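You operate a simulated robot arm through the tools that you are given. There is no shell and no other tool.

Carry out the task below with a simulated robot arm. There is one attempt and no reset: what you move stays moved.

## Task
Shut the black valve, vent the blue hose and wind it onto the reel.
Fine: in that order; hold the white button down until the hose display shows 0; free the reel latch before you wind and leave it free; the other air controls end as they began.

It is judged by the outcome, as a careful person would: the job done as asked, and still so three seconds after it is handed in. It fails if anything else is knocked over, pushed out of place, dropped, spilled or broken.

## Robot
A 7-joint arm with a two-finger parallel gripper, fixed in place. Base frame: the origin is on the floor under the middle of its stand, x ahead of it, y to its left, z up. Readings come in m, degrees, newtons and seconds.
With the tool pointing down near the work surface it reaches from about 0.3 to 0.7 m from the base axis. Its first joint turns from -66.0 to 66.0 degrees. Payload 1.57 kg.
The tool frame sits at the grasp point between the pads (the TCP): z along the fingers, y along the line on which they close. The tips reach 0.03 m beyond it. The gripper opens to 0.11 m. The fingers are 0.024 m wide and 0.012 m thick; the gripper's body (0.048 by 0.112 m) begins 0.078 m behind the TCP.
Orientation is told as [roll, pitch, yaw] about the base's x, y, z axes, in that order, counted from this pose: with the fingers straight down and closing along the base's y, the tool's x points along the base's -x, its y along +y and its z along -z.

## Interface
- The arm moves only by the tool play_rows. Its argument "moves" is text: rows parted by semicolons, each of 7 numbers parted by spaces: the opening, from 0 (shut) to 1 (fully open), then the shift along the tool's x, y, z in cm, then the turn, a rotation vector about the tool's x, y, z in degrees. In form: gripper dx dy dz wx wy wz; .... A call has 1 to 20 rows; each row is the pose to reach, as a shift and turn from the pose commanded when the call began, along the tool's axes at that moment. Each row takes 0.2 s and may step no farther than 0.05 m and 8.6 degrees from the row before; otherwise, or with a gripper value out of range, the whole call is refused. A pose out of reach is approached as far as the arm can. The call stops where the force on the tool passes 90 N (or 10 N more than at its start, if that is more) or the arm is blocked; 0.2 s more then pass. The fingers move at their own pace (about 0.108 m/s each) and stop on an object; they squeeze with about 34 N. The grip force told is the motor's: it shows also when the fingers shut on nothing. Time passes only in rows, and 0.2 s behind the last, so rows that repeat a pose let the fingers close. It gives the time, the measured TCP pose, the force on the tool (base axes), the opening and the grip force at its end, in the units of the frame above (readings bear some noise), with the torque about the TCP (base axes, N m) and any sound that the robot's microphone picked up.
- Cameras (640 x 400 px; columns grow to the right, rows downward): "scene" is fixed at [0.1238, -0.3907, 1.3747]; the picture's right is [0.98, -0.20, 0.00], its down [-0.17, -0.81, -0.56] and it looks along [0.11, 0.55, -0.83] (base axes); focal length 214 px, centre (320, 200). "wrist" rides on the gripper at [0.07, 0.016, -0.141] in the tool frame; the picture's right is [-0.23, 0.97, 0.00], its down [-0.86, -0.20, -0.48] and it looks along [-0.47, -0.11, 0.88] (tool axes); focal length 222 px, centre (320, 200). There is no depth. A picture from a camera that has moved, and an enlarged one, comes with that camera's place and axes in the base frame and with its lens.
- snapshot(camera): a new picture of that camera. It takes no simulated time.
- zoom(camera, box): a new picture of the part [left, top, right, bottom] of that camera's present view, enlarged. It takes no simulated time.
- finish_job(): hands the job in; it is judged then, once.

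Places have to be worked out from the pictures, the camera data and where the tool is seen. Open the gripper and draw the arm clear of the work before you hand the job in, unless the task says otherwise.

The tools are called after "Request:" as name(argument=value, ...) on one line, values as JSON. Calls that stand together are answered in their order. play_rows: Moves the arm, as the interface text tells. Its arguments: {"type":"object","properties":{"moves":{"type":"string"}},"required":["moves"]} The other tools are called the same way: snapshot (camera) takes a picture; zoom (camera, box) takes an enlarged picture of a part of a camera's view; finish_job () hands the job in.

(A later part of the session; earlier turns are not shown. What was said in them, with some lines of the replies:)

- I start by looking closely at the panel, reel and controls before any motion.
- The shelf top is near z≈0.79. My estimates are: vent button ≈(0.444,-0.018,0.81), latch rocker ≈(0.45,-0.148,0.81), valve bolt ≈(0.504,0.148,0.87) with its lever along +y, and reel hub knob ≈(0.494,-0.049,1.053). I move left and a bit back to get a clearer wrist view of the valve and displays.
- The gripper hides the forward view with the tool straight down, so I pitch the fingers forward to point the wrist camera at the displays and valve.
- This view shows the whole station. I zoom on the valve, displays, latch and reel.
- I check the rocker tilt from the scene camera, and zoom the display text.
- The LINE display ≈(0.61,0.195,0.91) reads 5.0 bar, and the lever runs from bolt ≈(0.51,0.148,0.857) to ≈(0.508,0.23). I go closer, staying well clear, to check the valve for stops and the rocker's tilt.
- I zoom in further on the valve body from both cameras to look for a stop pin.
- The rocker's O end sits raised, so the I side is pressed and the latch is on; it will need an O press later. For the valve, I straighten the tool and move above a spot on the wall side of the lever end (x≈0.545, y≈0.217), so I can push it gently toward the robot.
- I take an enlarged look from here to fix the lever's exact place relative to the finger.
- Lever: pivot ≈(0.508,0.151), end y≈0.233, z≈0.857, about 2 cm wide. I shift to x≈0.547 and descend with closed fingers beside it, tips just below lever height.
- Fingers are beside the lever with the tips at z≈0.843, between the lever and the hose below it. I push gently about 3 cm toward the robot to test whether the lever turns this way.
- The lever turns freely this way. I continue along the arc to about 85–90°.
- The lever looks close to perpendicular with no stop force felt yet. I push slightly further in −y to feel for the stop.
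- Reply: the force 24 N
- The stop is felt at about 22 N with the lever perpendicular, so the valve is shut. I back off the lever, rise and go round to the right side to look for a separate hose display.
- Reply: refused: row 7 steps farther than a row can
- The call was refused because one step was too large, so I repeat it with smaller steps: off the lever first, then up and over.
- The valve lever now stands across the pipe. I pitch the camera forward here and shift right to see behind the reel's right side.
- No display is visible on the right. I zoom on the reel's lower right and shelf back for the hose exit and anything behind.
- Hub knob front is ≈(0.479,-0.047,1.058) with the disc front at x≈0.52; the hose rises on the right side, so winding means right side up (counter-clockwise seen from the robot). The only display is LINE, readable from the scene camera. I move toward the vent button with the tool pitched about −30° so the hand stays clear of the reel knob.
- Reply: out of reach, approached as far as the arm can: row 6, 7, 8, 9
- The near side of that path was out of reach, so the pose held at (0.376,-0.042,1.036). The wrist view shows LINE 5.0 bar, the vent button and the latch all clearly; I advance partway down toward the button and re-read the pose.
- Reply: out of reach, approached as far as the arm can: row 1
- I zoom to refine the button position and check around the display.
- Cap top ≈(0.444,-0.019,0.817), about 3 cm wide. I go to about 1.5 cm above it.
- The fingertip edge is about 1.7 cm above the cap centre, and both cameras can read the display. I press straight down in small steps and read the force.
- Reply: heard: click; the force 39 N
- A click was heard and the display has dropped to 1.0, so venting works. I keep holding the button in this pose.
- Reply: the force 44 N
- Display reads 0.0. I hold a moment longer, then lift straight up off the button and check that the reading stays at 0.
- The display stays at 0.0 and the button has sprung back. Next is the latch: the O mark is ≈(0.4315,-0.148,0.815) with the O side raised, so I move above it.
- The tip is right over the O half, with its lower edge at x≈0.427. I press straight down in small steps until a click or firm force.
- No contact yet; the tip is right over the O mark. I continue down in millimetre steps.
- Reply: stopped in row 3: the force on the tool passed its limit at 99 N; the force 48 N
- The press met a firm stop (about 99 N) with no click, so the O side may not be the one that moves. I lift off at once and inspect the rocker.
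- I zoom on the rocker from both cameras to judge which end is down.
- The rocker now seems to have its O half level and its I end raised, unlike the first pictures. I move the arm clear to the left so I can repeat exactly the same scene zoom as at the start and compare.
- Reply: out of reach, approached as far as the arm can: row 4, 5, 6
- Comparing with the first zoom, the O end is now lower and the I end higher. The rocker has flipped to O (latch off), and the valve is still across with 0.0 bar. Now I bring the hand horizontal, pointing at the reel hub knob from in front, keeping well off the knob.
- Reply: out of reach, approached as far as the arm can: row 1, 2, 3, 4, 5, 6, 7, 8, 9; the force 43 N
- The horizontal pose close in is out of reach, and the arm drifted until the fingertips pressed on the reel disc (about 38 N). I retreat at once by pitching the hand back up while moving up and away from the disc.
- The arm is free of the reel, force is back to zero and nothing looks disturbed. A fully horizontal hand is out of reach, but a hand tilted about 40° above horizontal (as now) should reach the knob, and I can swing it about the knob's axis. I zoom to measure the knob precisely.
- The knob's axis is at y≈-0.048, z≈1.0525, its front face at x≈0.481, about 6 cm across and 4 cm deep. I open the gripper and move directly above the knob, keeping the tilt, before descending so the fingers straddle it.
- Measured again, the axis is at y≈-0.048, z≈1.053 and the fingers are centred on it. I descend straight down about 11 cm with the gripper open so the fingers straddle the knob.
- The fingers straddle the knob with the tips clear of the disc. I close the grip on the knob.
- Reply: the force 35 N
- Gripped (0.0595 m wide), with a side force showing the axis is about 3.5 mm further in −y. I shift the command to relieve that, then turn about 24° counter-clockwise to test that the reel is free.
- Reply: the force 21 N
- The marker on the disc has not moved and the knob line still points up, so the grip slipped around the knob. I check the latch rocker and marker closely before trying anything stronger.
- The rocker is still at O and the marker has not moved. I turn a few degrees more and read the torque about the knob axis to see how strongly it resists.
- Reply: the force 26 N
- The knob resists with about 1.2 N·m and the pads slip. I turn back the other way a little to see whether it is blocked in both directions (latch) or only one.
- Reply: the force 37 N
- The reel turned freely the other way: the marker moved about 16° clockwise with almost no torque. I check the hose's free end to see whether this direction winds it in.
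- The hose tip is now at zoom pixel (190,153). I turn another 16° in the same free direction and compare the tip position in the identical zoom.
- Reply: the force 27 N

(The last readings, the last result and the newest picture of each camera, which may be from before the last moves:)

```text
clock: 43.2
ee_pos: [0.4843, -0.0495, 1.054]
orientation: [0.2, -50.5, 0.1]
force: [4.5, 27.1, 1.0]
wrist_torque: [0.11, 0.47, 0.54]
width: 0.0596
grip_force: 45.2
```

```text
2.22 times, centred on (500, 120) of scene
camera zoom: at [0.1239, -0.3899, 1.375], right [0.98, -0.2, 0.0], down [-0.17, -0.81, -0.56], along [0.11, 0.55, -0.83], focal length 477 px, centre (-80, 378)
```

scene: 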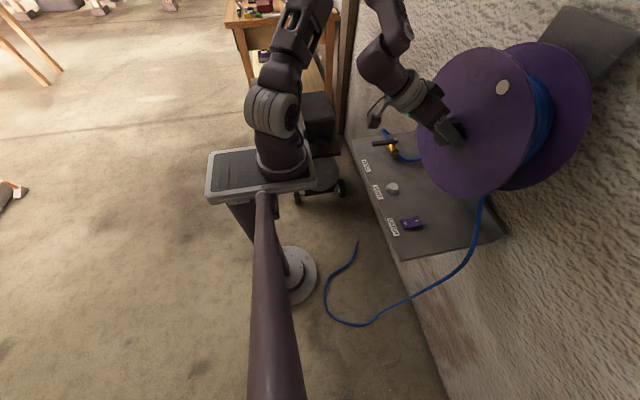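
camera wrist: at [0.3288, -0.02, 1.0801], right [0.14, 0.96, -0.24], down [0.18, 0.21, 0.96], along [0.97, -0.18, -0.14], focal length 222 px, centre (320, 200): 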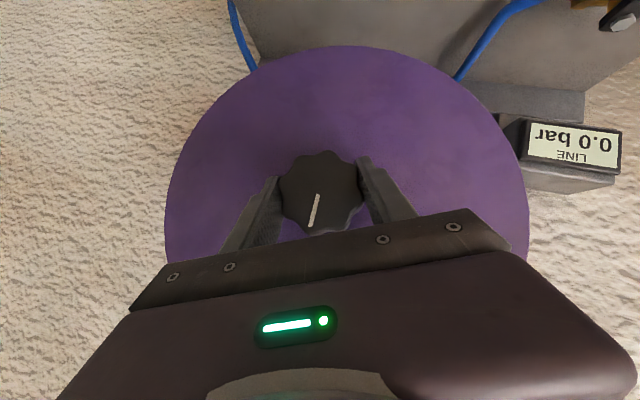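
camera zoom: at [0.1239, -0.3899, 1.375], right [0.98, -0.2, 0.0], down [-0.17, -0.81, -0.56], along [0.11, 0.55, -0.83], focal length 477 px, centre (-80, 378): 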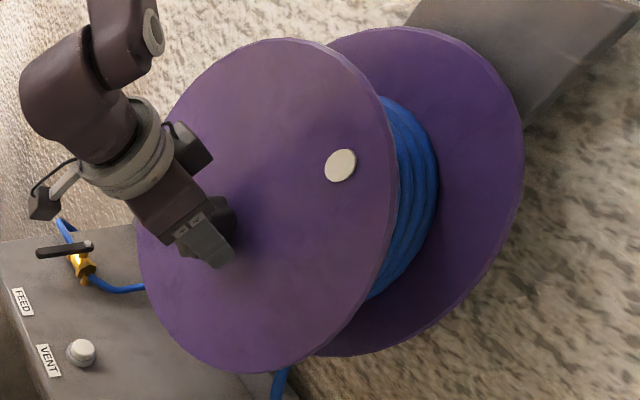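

The reel has turned about 35° with a very small torque, but the hose tip has not visibly changed yet. I turn back counter-clockwise to see whether it moves freely here, which would mean the earlier block was just an end stop at the starting angle.

Request:
play_rows(moves="0 0 0 0 2.55 0 -3.08; 0 0 0 0 5.1 0 -6.16; 0 0 0 0 7.65 0 -9.25; 0 0 0 0 10.2 0 -12.33")

Request:
zoom(camera="scene", box=[400, 30, 600, 210])

Request:
zoom(camera="wrist", box=[230, 130, 430, 260])

```text
clock: 44.2
ee_pos: [0.4845, -0.0489, 1.052]
orientation: [-24.3, -48.0, 18.7]
force: [3.6, 27.3, 6.0]
wrist_torque: [0.13, -0.32, 0.68]
width: 0.0592
grip_force: 45.3
```

```text
2.22 times, centred on (500, 120) of scene
camera zoom: at [0.1238, -0.3899, 1.375], right [0.98, -0.2, 0.0], down [-0.17, -0.81, -0.56], along [0.11, 0.55, -0.83], focal length 477 px, centre (-80, 378)
```

zoom: 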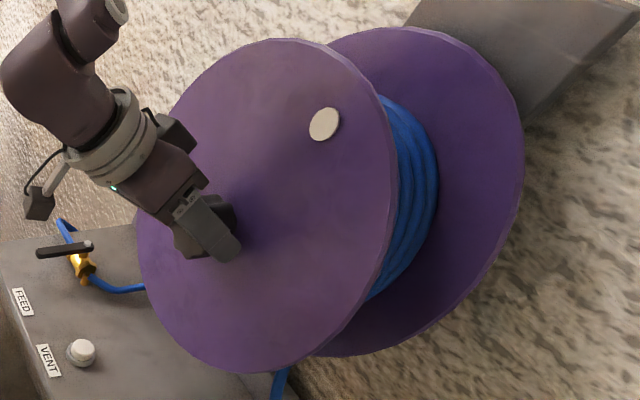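

```text
3.08 times, centred on (330, 195) of wrist
camera zoom: at [0.3298, -0.024, 1.084], right [0.14, 0.98, -0.1], down [0.17, 0.07, 0.98], along [0.97, -0.16, -0.16], focal length 684 px, centre (289, 215)
```

zoom: 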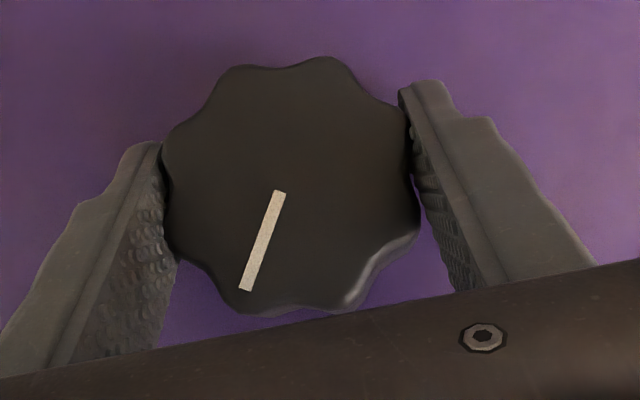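

It turns back freely too, so the first block was just an end stop at the starting angle; the latch is free and clockwise (seen from the robot) is the only way it can wind. I now make a long clockwise stroke of about 98°, correcting the grip offset slightly, and watch the hose.

Request:
play_rows(moves="0 -0.05 0.14 -0.04 -5.23 0 6.32; 0 -0.05 0.14 -0.04 -10.45 0 12.64; 0 -0.05 0.14 -0.04 -15.68 0 18.95; 0 -0.05 0.14 -0.04 -20.9 0 25.27; 0 -0.05 0.14 -0.04 -26.1 0 31.6; 0 -0.05 0.14 -0.04 -31.4 0 37.9; 0 -0.05 0.14 -0.04 -36.6 0 44.2; 0 -0.05 0.14 -0.04 -41.8 0 50.5; 0 -0.05 0.14 -0.04 -47 0 56.9; 0 -0.05 0.14 -0.04 -52.3 0 63.2; 0 -0.05 0.14 -0.04 -57.5 0 69.5; 0 -0.05 0.14 -0.04 -62.7 0 75.8; 0 -0.05 0.14 -0.04 -62.7 0 75.8")

Request:
snapshot(camera="scene")

Request:
snapshot(camera="wrist")

```text
clock: 47.0
ee_pos: [0.4832, -0.0532, 1.0509]
orientation: [84.3, -5.8, -50.5]
force: [-14.4, -33.3, -38.1]
wrist_torque: [-0.15, 0.98, -1.0]
width: 0.0592
grip_force: 45.6
```

```text
taken
```

scene: 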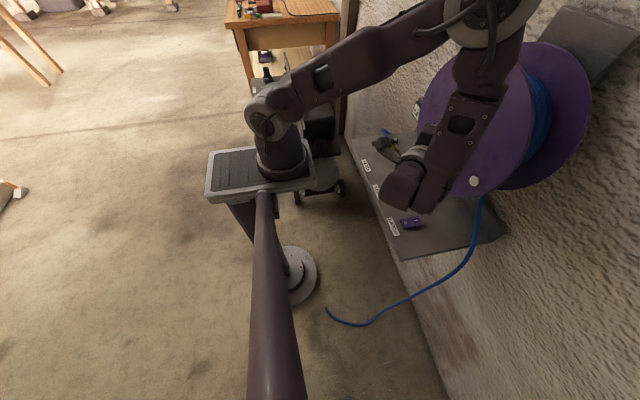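

```text
taken
camera wrist: at [0.3297, -0.0847, 1.0749], right [0.16, -0.04, 0.99], down [0.17, -0.98, -0.06], along [0.97, 0.18, -0.15], focal length 222 px, centre (320, 200)
```

wrist: 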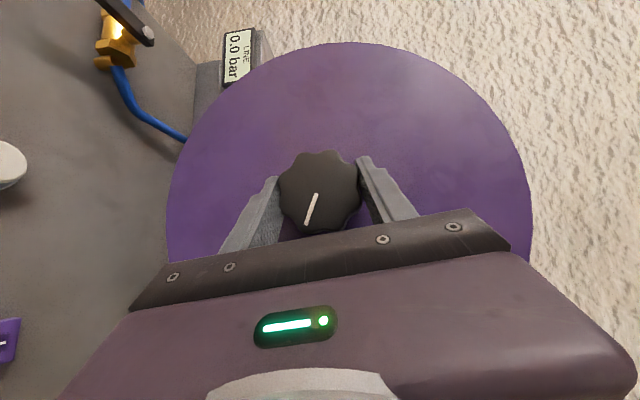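

Winding confirmed: the hose tip moved from (357,243) to (328,308), so clockwise draws it in. Now I open the grip, swing the hand back counter-clockwise about 141° around the knob without touching it, ready for the next stroke.

Request:
play_rows(moves="1 0 0 0 0 0 0; 1 0 0 0 0 0 0; 1 0 0 0 5.29 0 -6.4; 1 0 0 0 10.58 0 -12.79; 1 0 0 0 15.87 0 -19.19; 1 0 0 0 21.16 0 -25.58; 1 0 0 0 26.45 0 -31.98; 1 0 0 0 31.74 0 -38.37; 1 0 0 0 37.03 0 -44.77; 1 0 0 0 42.32 0 -51.16; 1 0 0 0 47.61 0 -57.56; 1 0 0 0 52.9 0 -63.95; 1 0 0 0 58.19 0 -70.35; 1 0 0 0 63.48 0 -76.74; 1 0 0 0 68.77 0 -83.14; 1 0 0 0 74.06 0 -89.53; 1 0 0 0 79.35 0 -95.93; 1 0 0 0 84.64 0 -102.32; 1 0 0 0 89.9 0 -108.7; 1 0 0 0 89.9 0 -108.7")

Request:
snapshot(camera="wrist")

Request:
snapshot(camera="scene")

```text
clock: 51.2
ee_pos: [0.4837, -0.0493, 1.0533]
orientation: [-68.6, -23.5, 46.0]
force: [-0.1, -0.6, 0.1]
wrist_torque: [0.01, 0.0, 0.0]
width: 0.11
grip_force: 0.1
```

```text
taken
camera wrist: at [0.3295, -0.0105, 1.0603], right [0.14, 0.66, -0.74], down [0.18, 0.72, 0.67], along [0.97, -0.23, -0.01], focal length 222 px, centre (320, 200)
```

wrist: 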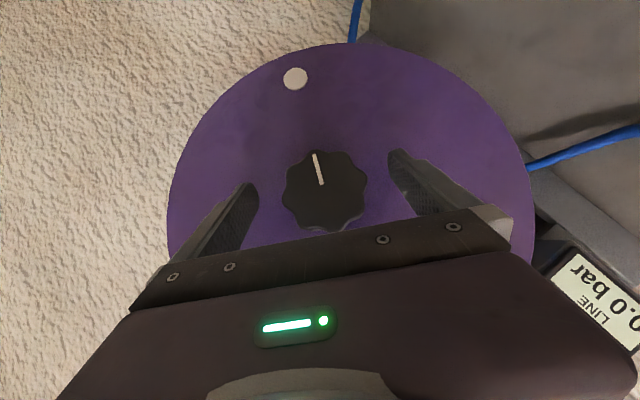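

```text
taken
```

scene: 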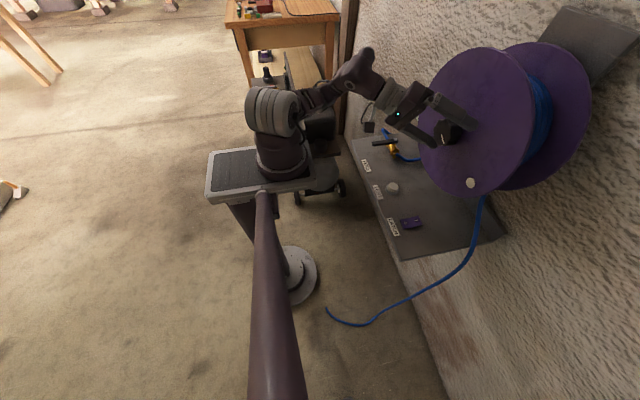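

The reel stayed put and the hand is back on the left with the knob centred. I grip and make a full clockwise stroke of about 150°.

Request:
play_rows(moves="0 0 0 0 0 0 0; 0 0 0 0 0 0 0; 0 0 0 0 -5.35 0 6.47; 0 0 0 0 -10.71 0 12.94; 0 0 0 0 -16.06 0 19.42; 0 0 0 0 -21.42 0 25.89; 0 0 0 0 -26.77 0 32.36; 0 0 0 0 -32.12 0 38.83; 0 0 0 0 -37.48 0 45.3; 0 0 0 0 -42.83 0 51.78; 0 0 0 0 -48.19 0 58.25; 0 0 0 0 -53.54 0 64.72; 0 0 0 0 -58.89 0 71.19; 0 0 0 0 -64.25 0 77.66; 0 0 0 0 -69.6 0 84.14; 0 0 0 0 -74.96 0 90.61; 0 0 0 0 -80.31 0 97.08; 0 0 0 0 -85.66 0 103.55; 0 0 0 0 -91.02 0 110.02; 0 0 0 0 -96.3 0 116.5")

Request:
snapshot(camera="scene")

Request:
snapshot(camera="wrist")

```text
clock: 55.4
ee_pos: [0.4837, -0.0523, 1.0489]
orientation: [90.9, 1.9, -50.7]
force: [-13.7, -28.6, -29.9]
wrist_torque: [-0.1, 0.77, -0.74]
width: 0.0589
grip_force: 44.8
```

```text
taken
```

scene: 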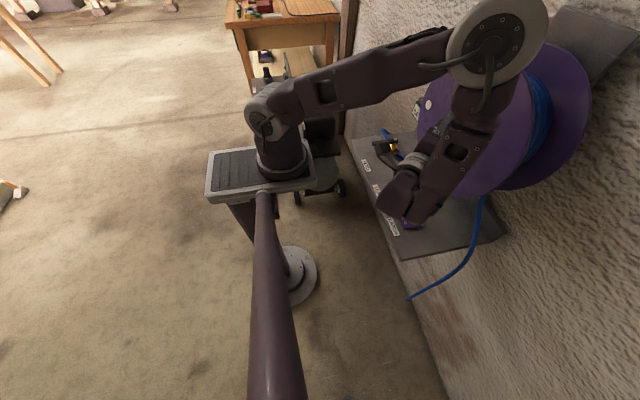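

```text
taken
camera wrist: at [0.3298, -0.088, 1.0675], right [0.15, -0.21, 0.97], down [0.17, -0.96, -0.24], along [0.97, 0.2, -0.11], focal length 222 px, centre (320, 200)
```

wrist: 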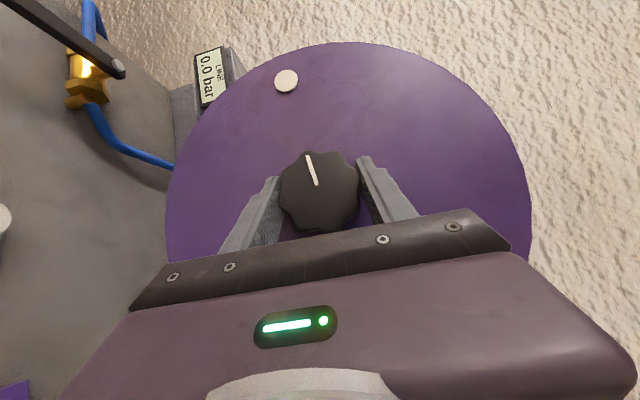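

The hose is now much shorter, with its tip at (408,298). I release and swing back for another stroke.

Request:
play_rows(moves="1 0 0 0 0 0 0; 1 0 0 0 0 0 0; 1 0 0 0 5.35 0 -6.47; 1 0 0 0 10.71 0 -12.94; 1 0 0 0 16.06 0 -19.42; 1 0 0 0 21.42 0 -25.89; 1 0 0 0 26.77 0 -32.36; 1 0 0 0 32.12 0 -38.83; 1 0 0 0 37.48 0 -45.3; 1 0 0 0 42.83 0 -51.78; 1 0 0 0 48.19 0 -58.25; 1 0 0 0 53.54 0 -64.72; 1 0 0 0 58.89 0 -71.19; 1 0 0 0 64.25 0 -77.66; 1 0 0 0 69.6 0 -84.14; 1 0 0 0 74.96 0 -90.61; 1 0 0 0 80.31 0 -97.08; 1 0 0 0 85.66 0 -103.55; 1 0 0 0 91.02 0 -110.02; 1 0 0 0 96.3 0 -116.5")

Request:
snapshot(camera="wrist")

Request:
snapshot(camera="scene")

```text
clock: 59.5
ee_pos: [0.4898, -0.0712, 1.0435]
orientation: [-62.6, -26.4, 40.7]
force: [-37.4, 1.3, -7.0]
wrist_torque: [-0.11, -1.12, -1.52]
width: 0.1042
grip_force: 0.1
out of reach, approached as far as the arm can: row 18, 19, 20
stopped in row 20: the force on the tool passed its limit at 216 N (the readings are from after the stop); the commanded pose is now the measured one
```

```text
taken
camera wrist: at [0.3382, -0.0253, 1.0599], right [0.15, 0.72, -0.67], down [0.23, 0.64, 0.74], along [0.96, -0.27, -0.07], focal length 222 px, centre (320, 200)
```

wrist: 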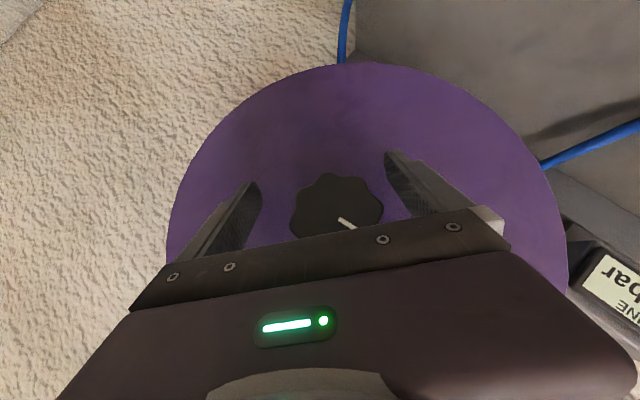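

```text
taken
```

scene: 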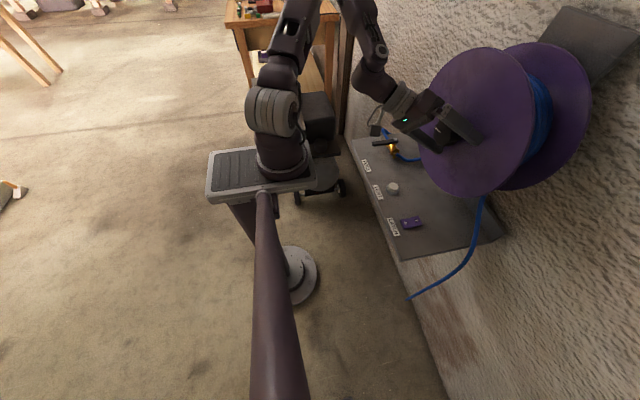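

The return swing ran out of reach near the left end, and the open fingertips touched the disc (a brief force spike, now about 37 N). The reel and hose look unchanged. I back gently off the disc toward the robot, recentre on the knob and rotate back toward the top.

Request:
play_rows(moves="1 0.3 0.1 -0.6 0 0 0; 1 -0.3 0.3 -1.2 -0.5 -1.1 0.7; 1 -0.9 0.5 -1.7 -4.2 -3.2 5.2; 1 -1.25 0.6 -2.09 -8 -3.27 9.9; 1 -1.25 0.6 -2.09 -8 -3.27 9.9")

Request:
snapshot(camera="wrist")

Request:
snapshot(camera="scene")

```text
clock: 60.0
ee_pos: [0.489, -0.0717, 1.0422]
orientation: [-61.9, -26.5, 40.2]
force: [-19.7, 2.0, -4.7]
wrist_torque: [-0.14, -0.62, -0.82]
width: 0.1061
grip_force: 0.0
out of reach, approached as far as the arm can: row 1, 2
stopped in row 2: the force on the tool passed its limit at 101 N (the readings are from after the stop); the commanded pose is now the measured one
```

```text
taken
camera wrist: at [0.3385, -0.0265, 1.0591], right [0.15, 0.73, -0.67], down [0.24, 0.63, 0.74], along [0.96, -0.27, -0.08], focal length 222 px, centre (320, 200)
```

wrist: 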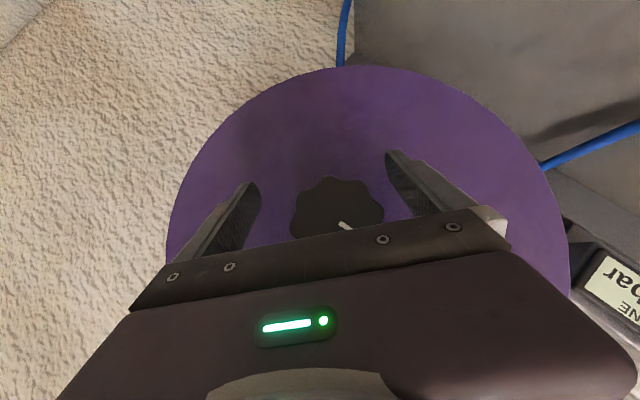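

```text
taken
```

scene: 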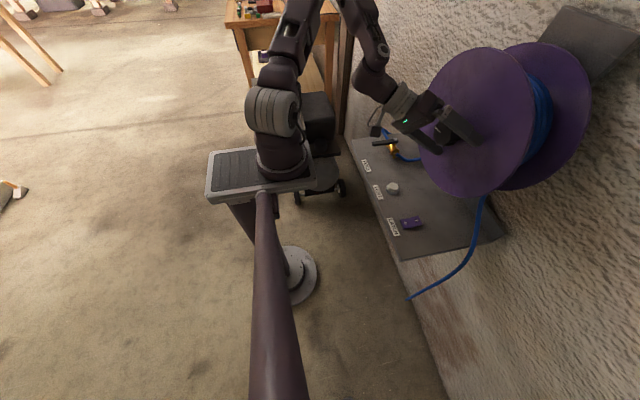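

Moving straight back at this angle is not reachable for the current elbow posture. In one row I instead go to the centred knob position with the hand turned about 8° toward the top, an angle that was reachable before, and then rotate a bit further.

Request:
play_rows(moves="1 -1.2 0.6 -2.05 -4.83 -3.2 6.0; 1 -1.2 0.6 -2.05 -9.9 -3.2 12.2; 1 -1.2 0.6 -2.05 -15 -3.2 18.3; 1 -1.2 0.6 -2.05 -15 -3.2 18.3")

Request:
snapshot(camera="wrist")

Request:
snapshot(camera="scene")

```text
clock: 61.0
ee_pos: [0.486, -0.05, 1.0541]
orientation: [-40.6, -43.2, 29.8]
force: [0.4, 0.3, -0.1]
wrist_torque: [-0.01, -0.03, -0.01]
width: 0.1103
grip_force: 0.0
out of reach, approached as far as the arm can: row 1, 2
```

```text
taken
camera wrist: at [0.3327, -0.0175, 1.078], right [0.15, 0.94, -0.31], down [0.17, 0.28, 0.94], along [0.97, -0.2, -0.12], focal length 222 px, centre (320, 200)
```

wrist: 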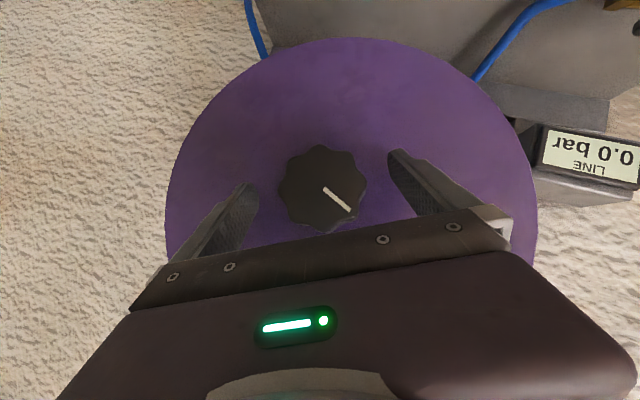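

```text
taken
```

scene: 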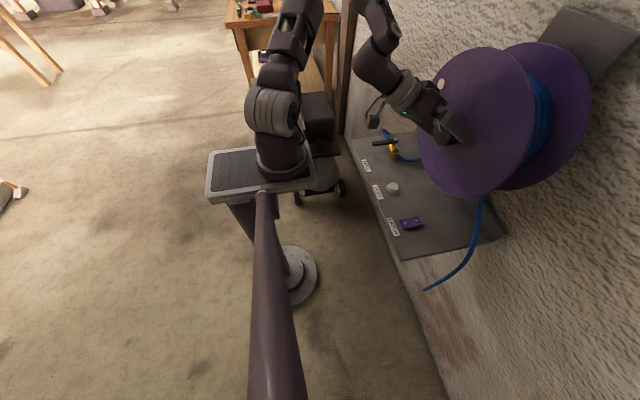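

Free again with zero force, and the knob is centred at azimuth about −28°. The reel was carried a little further in the winding direction (tip now (425,289)). I grip and make a shorter clockwise stroke of about 110°.

Request:
play_rows(moves="0 0.12 0 -0.15 0 0 0; 0 0.12 0 -0.15 0 0 0; 0 0.12 0 -0.15 -5.42 0 6.55; 0 0.12 0 -0.15 -10.84 0 13.1; 0 0.12 0 -0.15 -16.25 0 19.65; 0 0.12 0 -0.15 -21.67 0 26.2; 0 0.12 0 -0.15 -27.09 0 32.75; 0 0.12 0 -0.15 -32.51 0 39.29; 0 0.12 0 -0.15 -37.93 0 45.84; 0 0.12 0 -0.15 -43.34 0 52.39; 0 0.12 0 -0.15 -48.76 0 58.94; 0 0.12 0 -0.15 -54.18 0 65.49; 0 0.12 0 -0.15 -59.6 0 72.04; 0 0.12 0 -0.15 -65 0 78.6; 0 0.12 0 -0.15 -70.4 0 85.1")

Request:
snapshot(camera="scene")

Request:
snapshot(camera="wrist")

```text
clock: 64.2
ee_pos: [0.4823, -0.0519, 1.05]
orientation: [84.8, -6.4, -50.6]
force: [-14.5, -13.7, -24.9]
wrist_torque: [-1.09, 0.57, -0.36]
width: 0.0589
grip_force: 45.1
```

```text
taken
```

scene: 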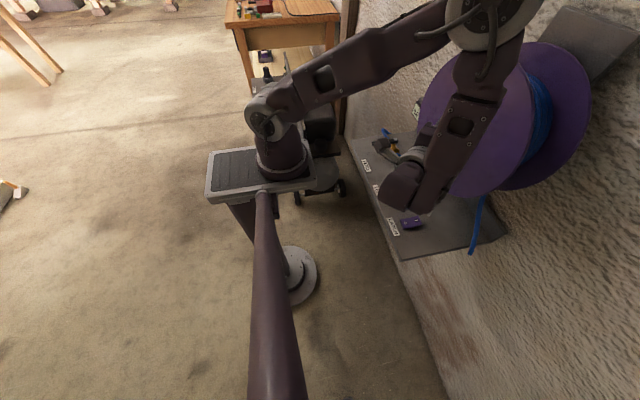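

```text
taken
camera wrist: at [0.329, -0.0835, 1.0724], right [0.14, -0.04, 0.99], down [0.17, -0.98, -0.06], along [0.98, 0.17, -0.13], focal length 222 px, centre (320, 200)
```

wrist: 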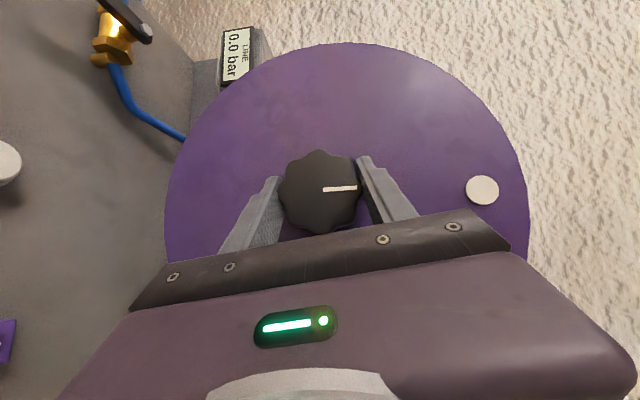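

The hose tail is now drawn right up to the reel, the marker is back at the top (one full turn), and about −1.1 N·m of torque shows the reel is at its wound end stop. I zoom to check the hose and reel before releasing.

Request:
zoom(camera="scene", box=[400, 150, 560, 290])

Request:
zoom(camera="wrist", box=[160, 20, 540, 260])

```text
2.86 times, centred on (480, 220) of scene
camera zoom: at [0.1237, -0.3911, 1.3746], right [0.98, -0.2, 0.0], down [-0.17, -0.81, -0.56], along [0.11, 0.55, -0.83], focal length 613 px, centre (-137, 143)
```

zoom: 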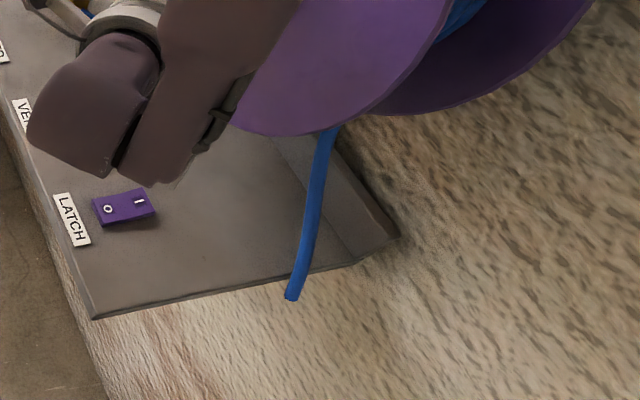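

```text
1.67 times, centred on (350, 140) of wrist
camera zoom: at [0.329, -0.0835, 1.0724], right [0.14, -0.04, 0.99], down [0.17, -0.98, -0.06], along [0.98, 0.17, -0.13], focal length 370 px, centre (270, 300)
```

zoom: 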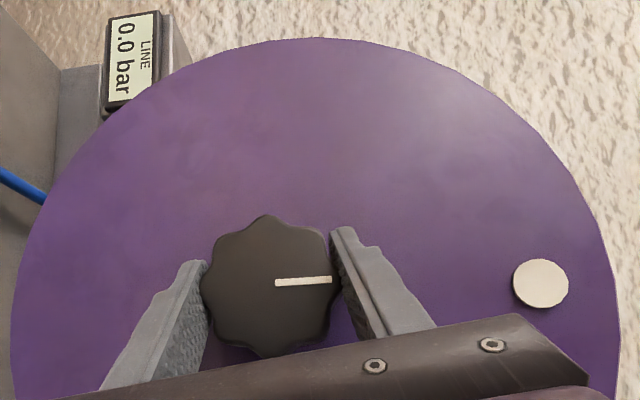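

The reel is fully wound at its stop with only a short tail left, latch still at O, display 0.0 bar. I open the gripper and withdraw the hand straight back along its own axis.

Request:
play_rows(moves="1 0 0 0 0 0 0; 1 0 0 0 0 0 0; 1 0 0 0 0 0 0; 1 0 0 -2 0 0 0; 1 0 0 -5 0 0 0; 1 0 0 -8 0 0 0; 1 0 0 -11 0 0 0; 1 0 0 -11 0 0 0")

Request:
snapshot(camera="wrist")

Request:
snapshot(camera="scene")

```text
clock: 66.0
ee_pos: [0.3962, -0.1169, 1.0626]
orientation: [85.2, -6.5, -50.5]
force: [0.0, -1.0, -0.4]
wrist_torque: [0.01, -0.02, 0.01]
width: 0.1101
grip_force: 0.2
```

```text
taken
camera wrist: at [0.2419, -0.149, 1.0838], right [0.14, -0.04, 0.99], down [0.17, -0.98, -0.06], along [0.98, 0.18, -0.13], focal length 222 px, centre (320, 200)
```

wrist: 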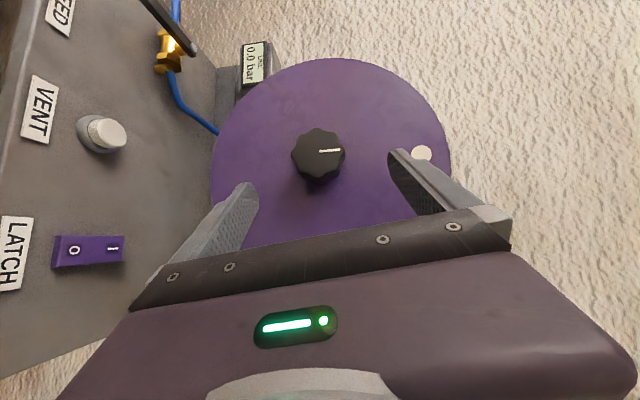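

```text
taken
```

scene: 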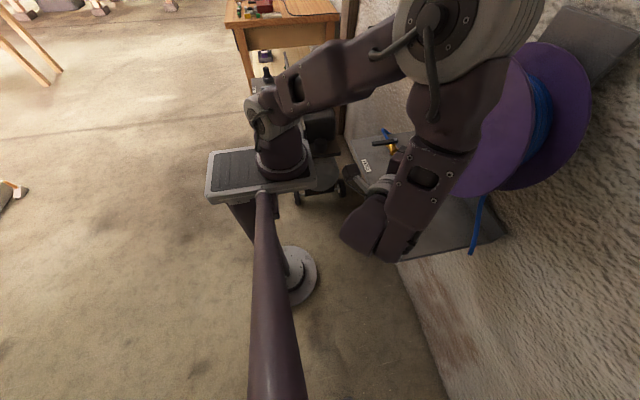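

The hand is off the knob, the reel stays in place, and nothing else is disturbed. I now swing the arm back up to a clear pose above and in front of the reel.

Request:
play_rows(moves="1 -0.4 1.1 0 4.5 0 -5.4; 1 -0.8 2.2 0.1 9 0 -10.9; 1 -1.2 3.3 0.1 13.5 0 -16.4; 1 -1.6 4.4 0.2 18 0 -21.8; 1 -2 5.5 0.2 22.6 0 -27.3; 1 -2.4 6.6 0.2 27.1 0 -32.7; 1 -2.8 7.7 0.3 31.6 0 -38.2; 1 -3.2 8.8 0.3 36.1 0 -43.6; 1 -3.5 9.8 0.3 40.6 0 -49.1; 1 -3.8 10.6 0.4 45.1 0 -54.6; 1 -4.1 11.3 0.4 49.7 0 -60; 1 -4.3 11.8 0.4 54.2 0 -65.5; 1 -4.3 11.8 0.4 54.2 0 -65.5")

Request:
snapshot(camera="wrist")

Request:
snapshot(camera="scene")

```text
clock: 68.8
ee_pos: [0.4285, -0.1315, 1.1838]
orientation: [-5.0, -50.8, 3.5]
force: [0.1, -0.3, 0.0]
wrist_torque: [-0.02, 0.0, -0.04]
width: 0.1096
grip_force: 0.1
```

```text
taken
camera wrist: at [0.2743, -0.1123, 1.2186], right [0.15, 0.98, 0.12], down [0.17, -0.15, 0.97], along [0.97, -0.13, -0.19], focal length 222 px, centre (320, 200)
```

wrist: 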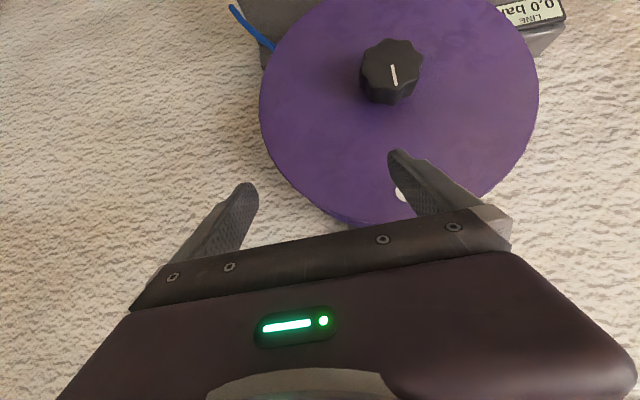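

```text
taken
```

scene: 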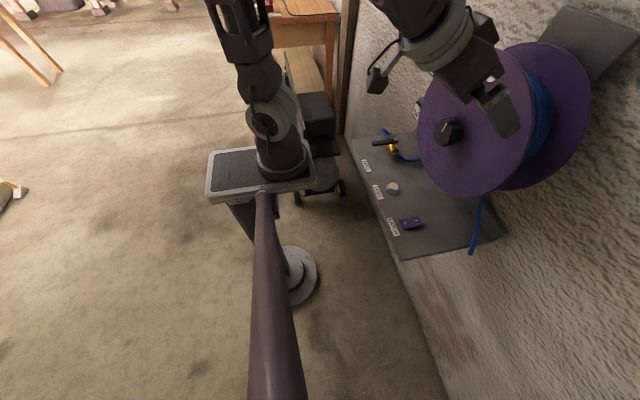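

Now I draw the arm further back and up, well away from the reel, then verify everything with close views.

Request:
play_rows(moves="1 -0.5 2 -2.5 0 0 0; 1 -1 5 -5 0 0 0; 1 -1.6 8 -7.5 0 0 0; 1 -2.2 11 -10 0 0 0; 1 -2.7 14 -12.5 0 0 0; 1 -2.7 14 -12.5 0 0 0")

Request:
snapshot(camera="scene")

Request:
zoom(camera="scene", box=[340, 90, 520, 270])

Request:
snapshot(camera="wrist")

Request:
zoom(camera="scene", box=[380, 175, 440, 240])

```text
clock: 70.2
ee_pos: [0.3472, 0.0135, 1.276]
orientation: [-4.9, -50.7, 3.3]
force: [-0.6, 0.4, -0.6]
wrist_torque: [0.0, 0.01, -0.01]
width: 0.11
grip_force: 0.0
```

```text
taken
```

scene: 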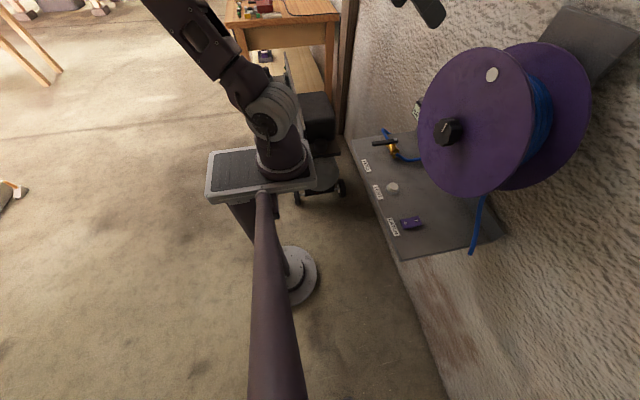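

```text
2.22 times, centred on (430, 180) of scene
camera zoom: at [0.1238, -0.3907, 1.3747], right [0.98, -0.2, 0.0], down [-0.17, -0.81, -0.56], along [0.11, 0.55, -0.83], focal length 477 px, centre (76, 244)
```

zoom: 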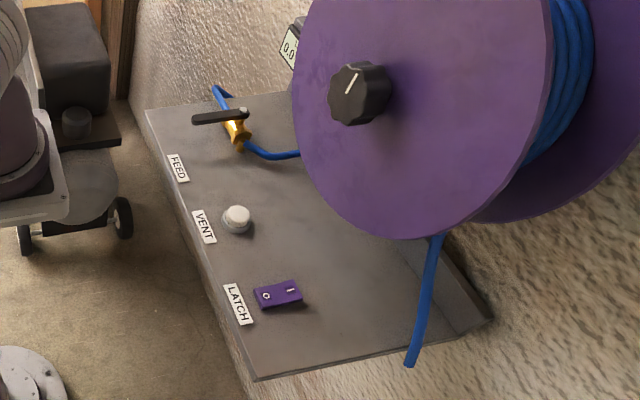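

```text
taken
camera wrist: at [0.194, 0.034, 1.3111], right [0.15, 0.98, 0.12], down [0.17, -0.15, 0.97], along [0.97, -0.13, -0.19], focal length 222 px, centre (320, 200)
```

wrist: 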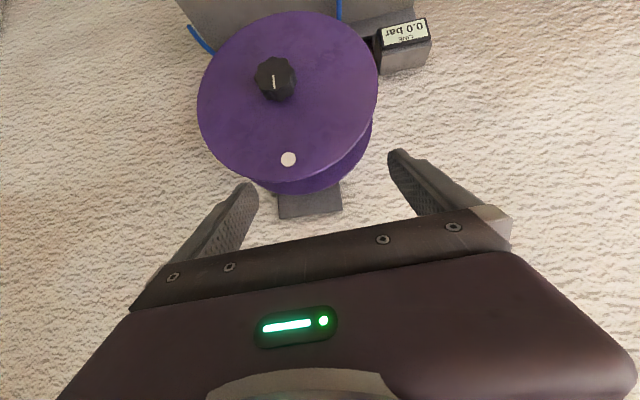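

```text
6.15 times, centred on (410, 208) of scene
camera zoom: at [0.1238, -0.3907, 1.3747], right [0.98, -0.2, 0.0], down [-0.17, -0.81, -0.56], along [0.11, 0.55, -0.83], focal length 1320 px, centre (-234, 154)
```

zoom: 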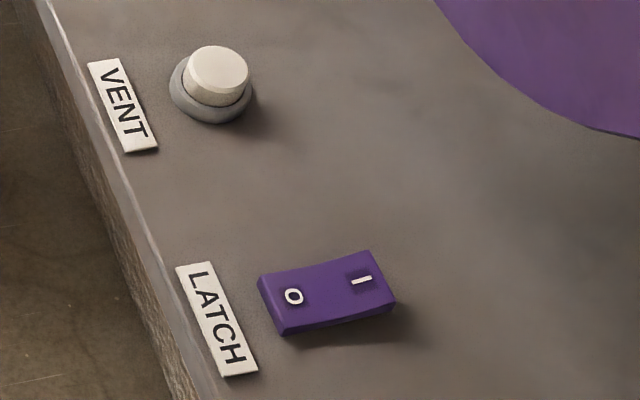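

The valve is across and shut, the display reads 0.0 bar, the vent button is up, the latch is at O, and the hose is wound in with the reel at its stop. I let a second pass and check that the reel stays put before handing in.

Request:
play_rows(moves="1 0 0 0 0 0 0; 1 0 0 0 0 0 0; 1 0 0 0 0 0 0; 1 0 0 0 0 0 0; 1 0 0 0 0 0 0; 1 0 0 0 0 0 0; 1 0 0 0 0 0 0; 1 0 0 0 0 0 0")

Request:
zoom(camera="scene", box=[340, 30, 600, 290])

```text
clock: 72.0
ee_pos: [0.3476, 0.0137, 1.2755]
orientation: [-4.7, -50.8, 3.4]
force: [-0.2, 0.9, 0.1]
wrist_torque: [0.0, -0.03, -0.01]
width: 0.11
grip_force: 0.1
```

```text
1.54 times, centred on (470, 160) of scene
camera zoom: at [0.1238, -0.3907, 1.3747], right [0.98, -0.2, 0.0], down [-0.17, -0.81, -0.56], along [0.11, 0.55, -0.83], focal length 330 px, centre (89, 262)
```

zoom: 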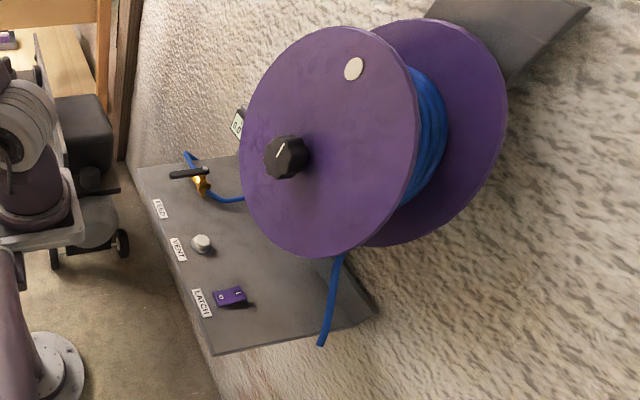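

All is stable: valve shut, hose vented at 0.0, latch free at O, hose wound in, and the arm clear with the gripper open. I hand the job in.

Request:
finish_job()

```text
The job is handed in.
```

The black valve is shut, the blue hose is vented, and it is wound onto the reel. I did these in the order you asked and handed the job in.

- **Valve:** the FEED lever now stands across the pipe, against its stop.
- **Vent:** I held the white button until the display (labelled LINE) read 0.0 bar. It stayed at 0.0 after I let go, and the button sprang back up.
- **Latch:** I pressed the rocker over to O before winding and left it there. The reel then turned freely.
- **Reel:** wound one full turn clockwise, seen from the robot, to its end stop. A short tail of hose still hangs below the reel, and nothing moved after I let go.
- **Other controls:** I touched no other air controls.

**Contact with the reel:** the fingertips touched the front of the reel three times by accident:
- Lining up on the reel knob, they pressed the disc at about 38 N.
- Swinging back between winding strokes, there was a brief spike to 216 N.
- Backing off from that, there was another of about 101 N.

The reel also got carried a little further in the winding direction during this. I saw no damage or shift in the pictures afterwards. Pressing the latch also briefly hit the force limit, at 99 N.
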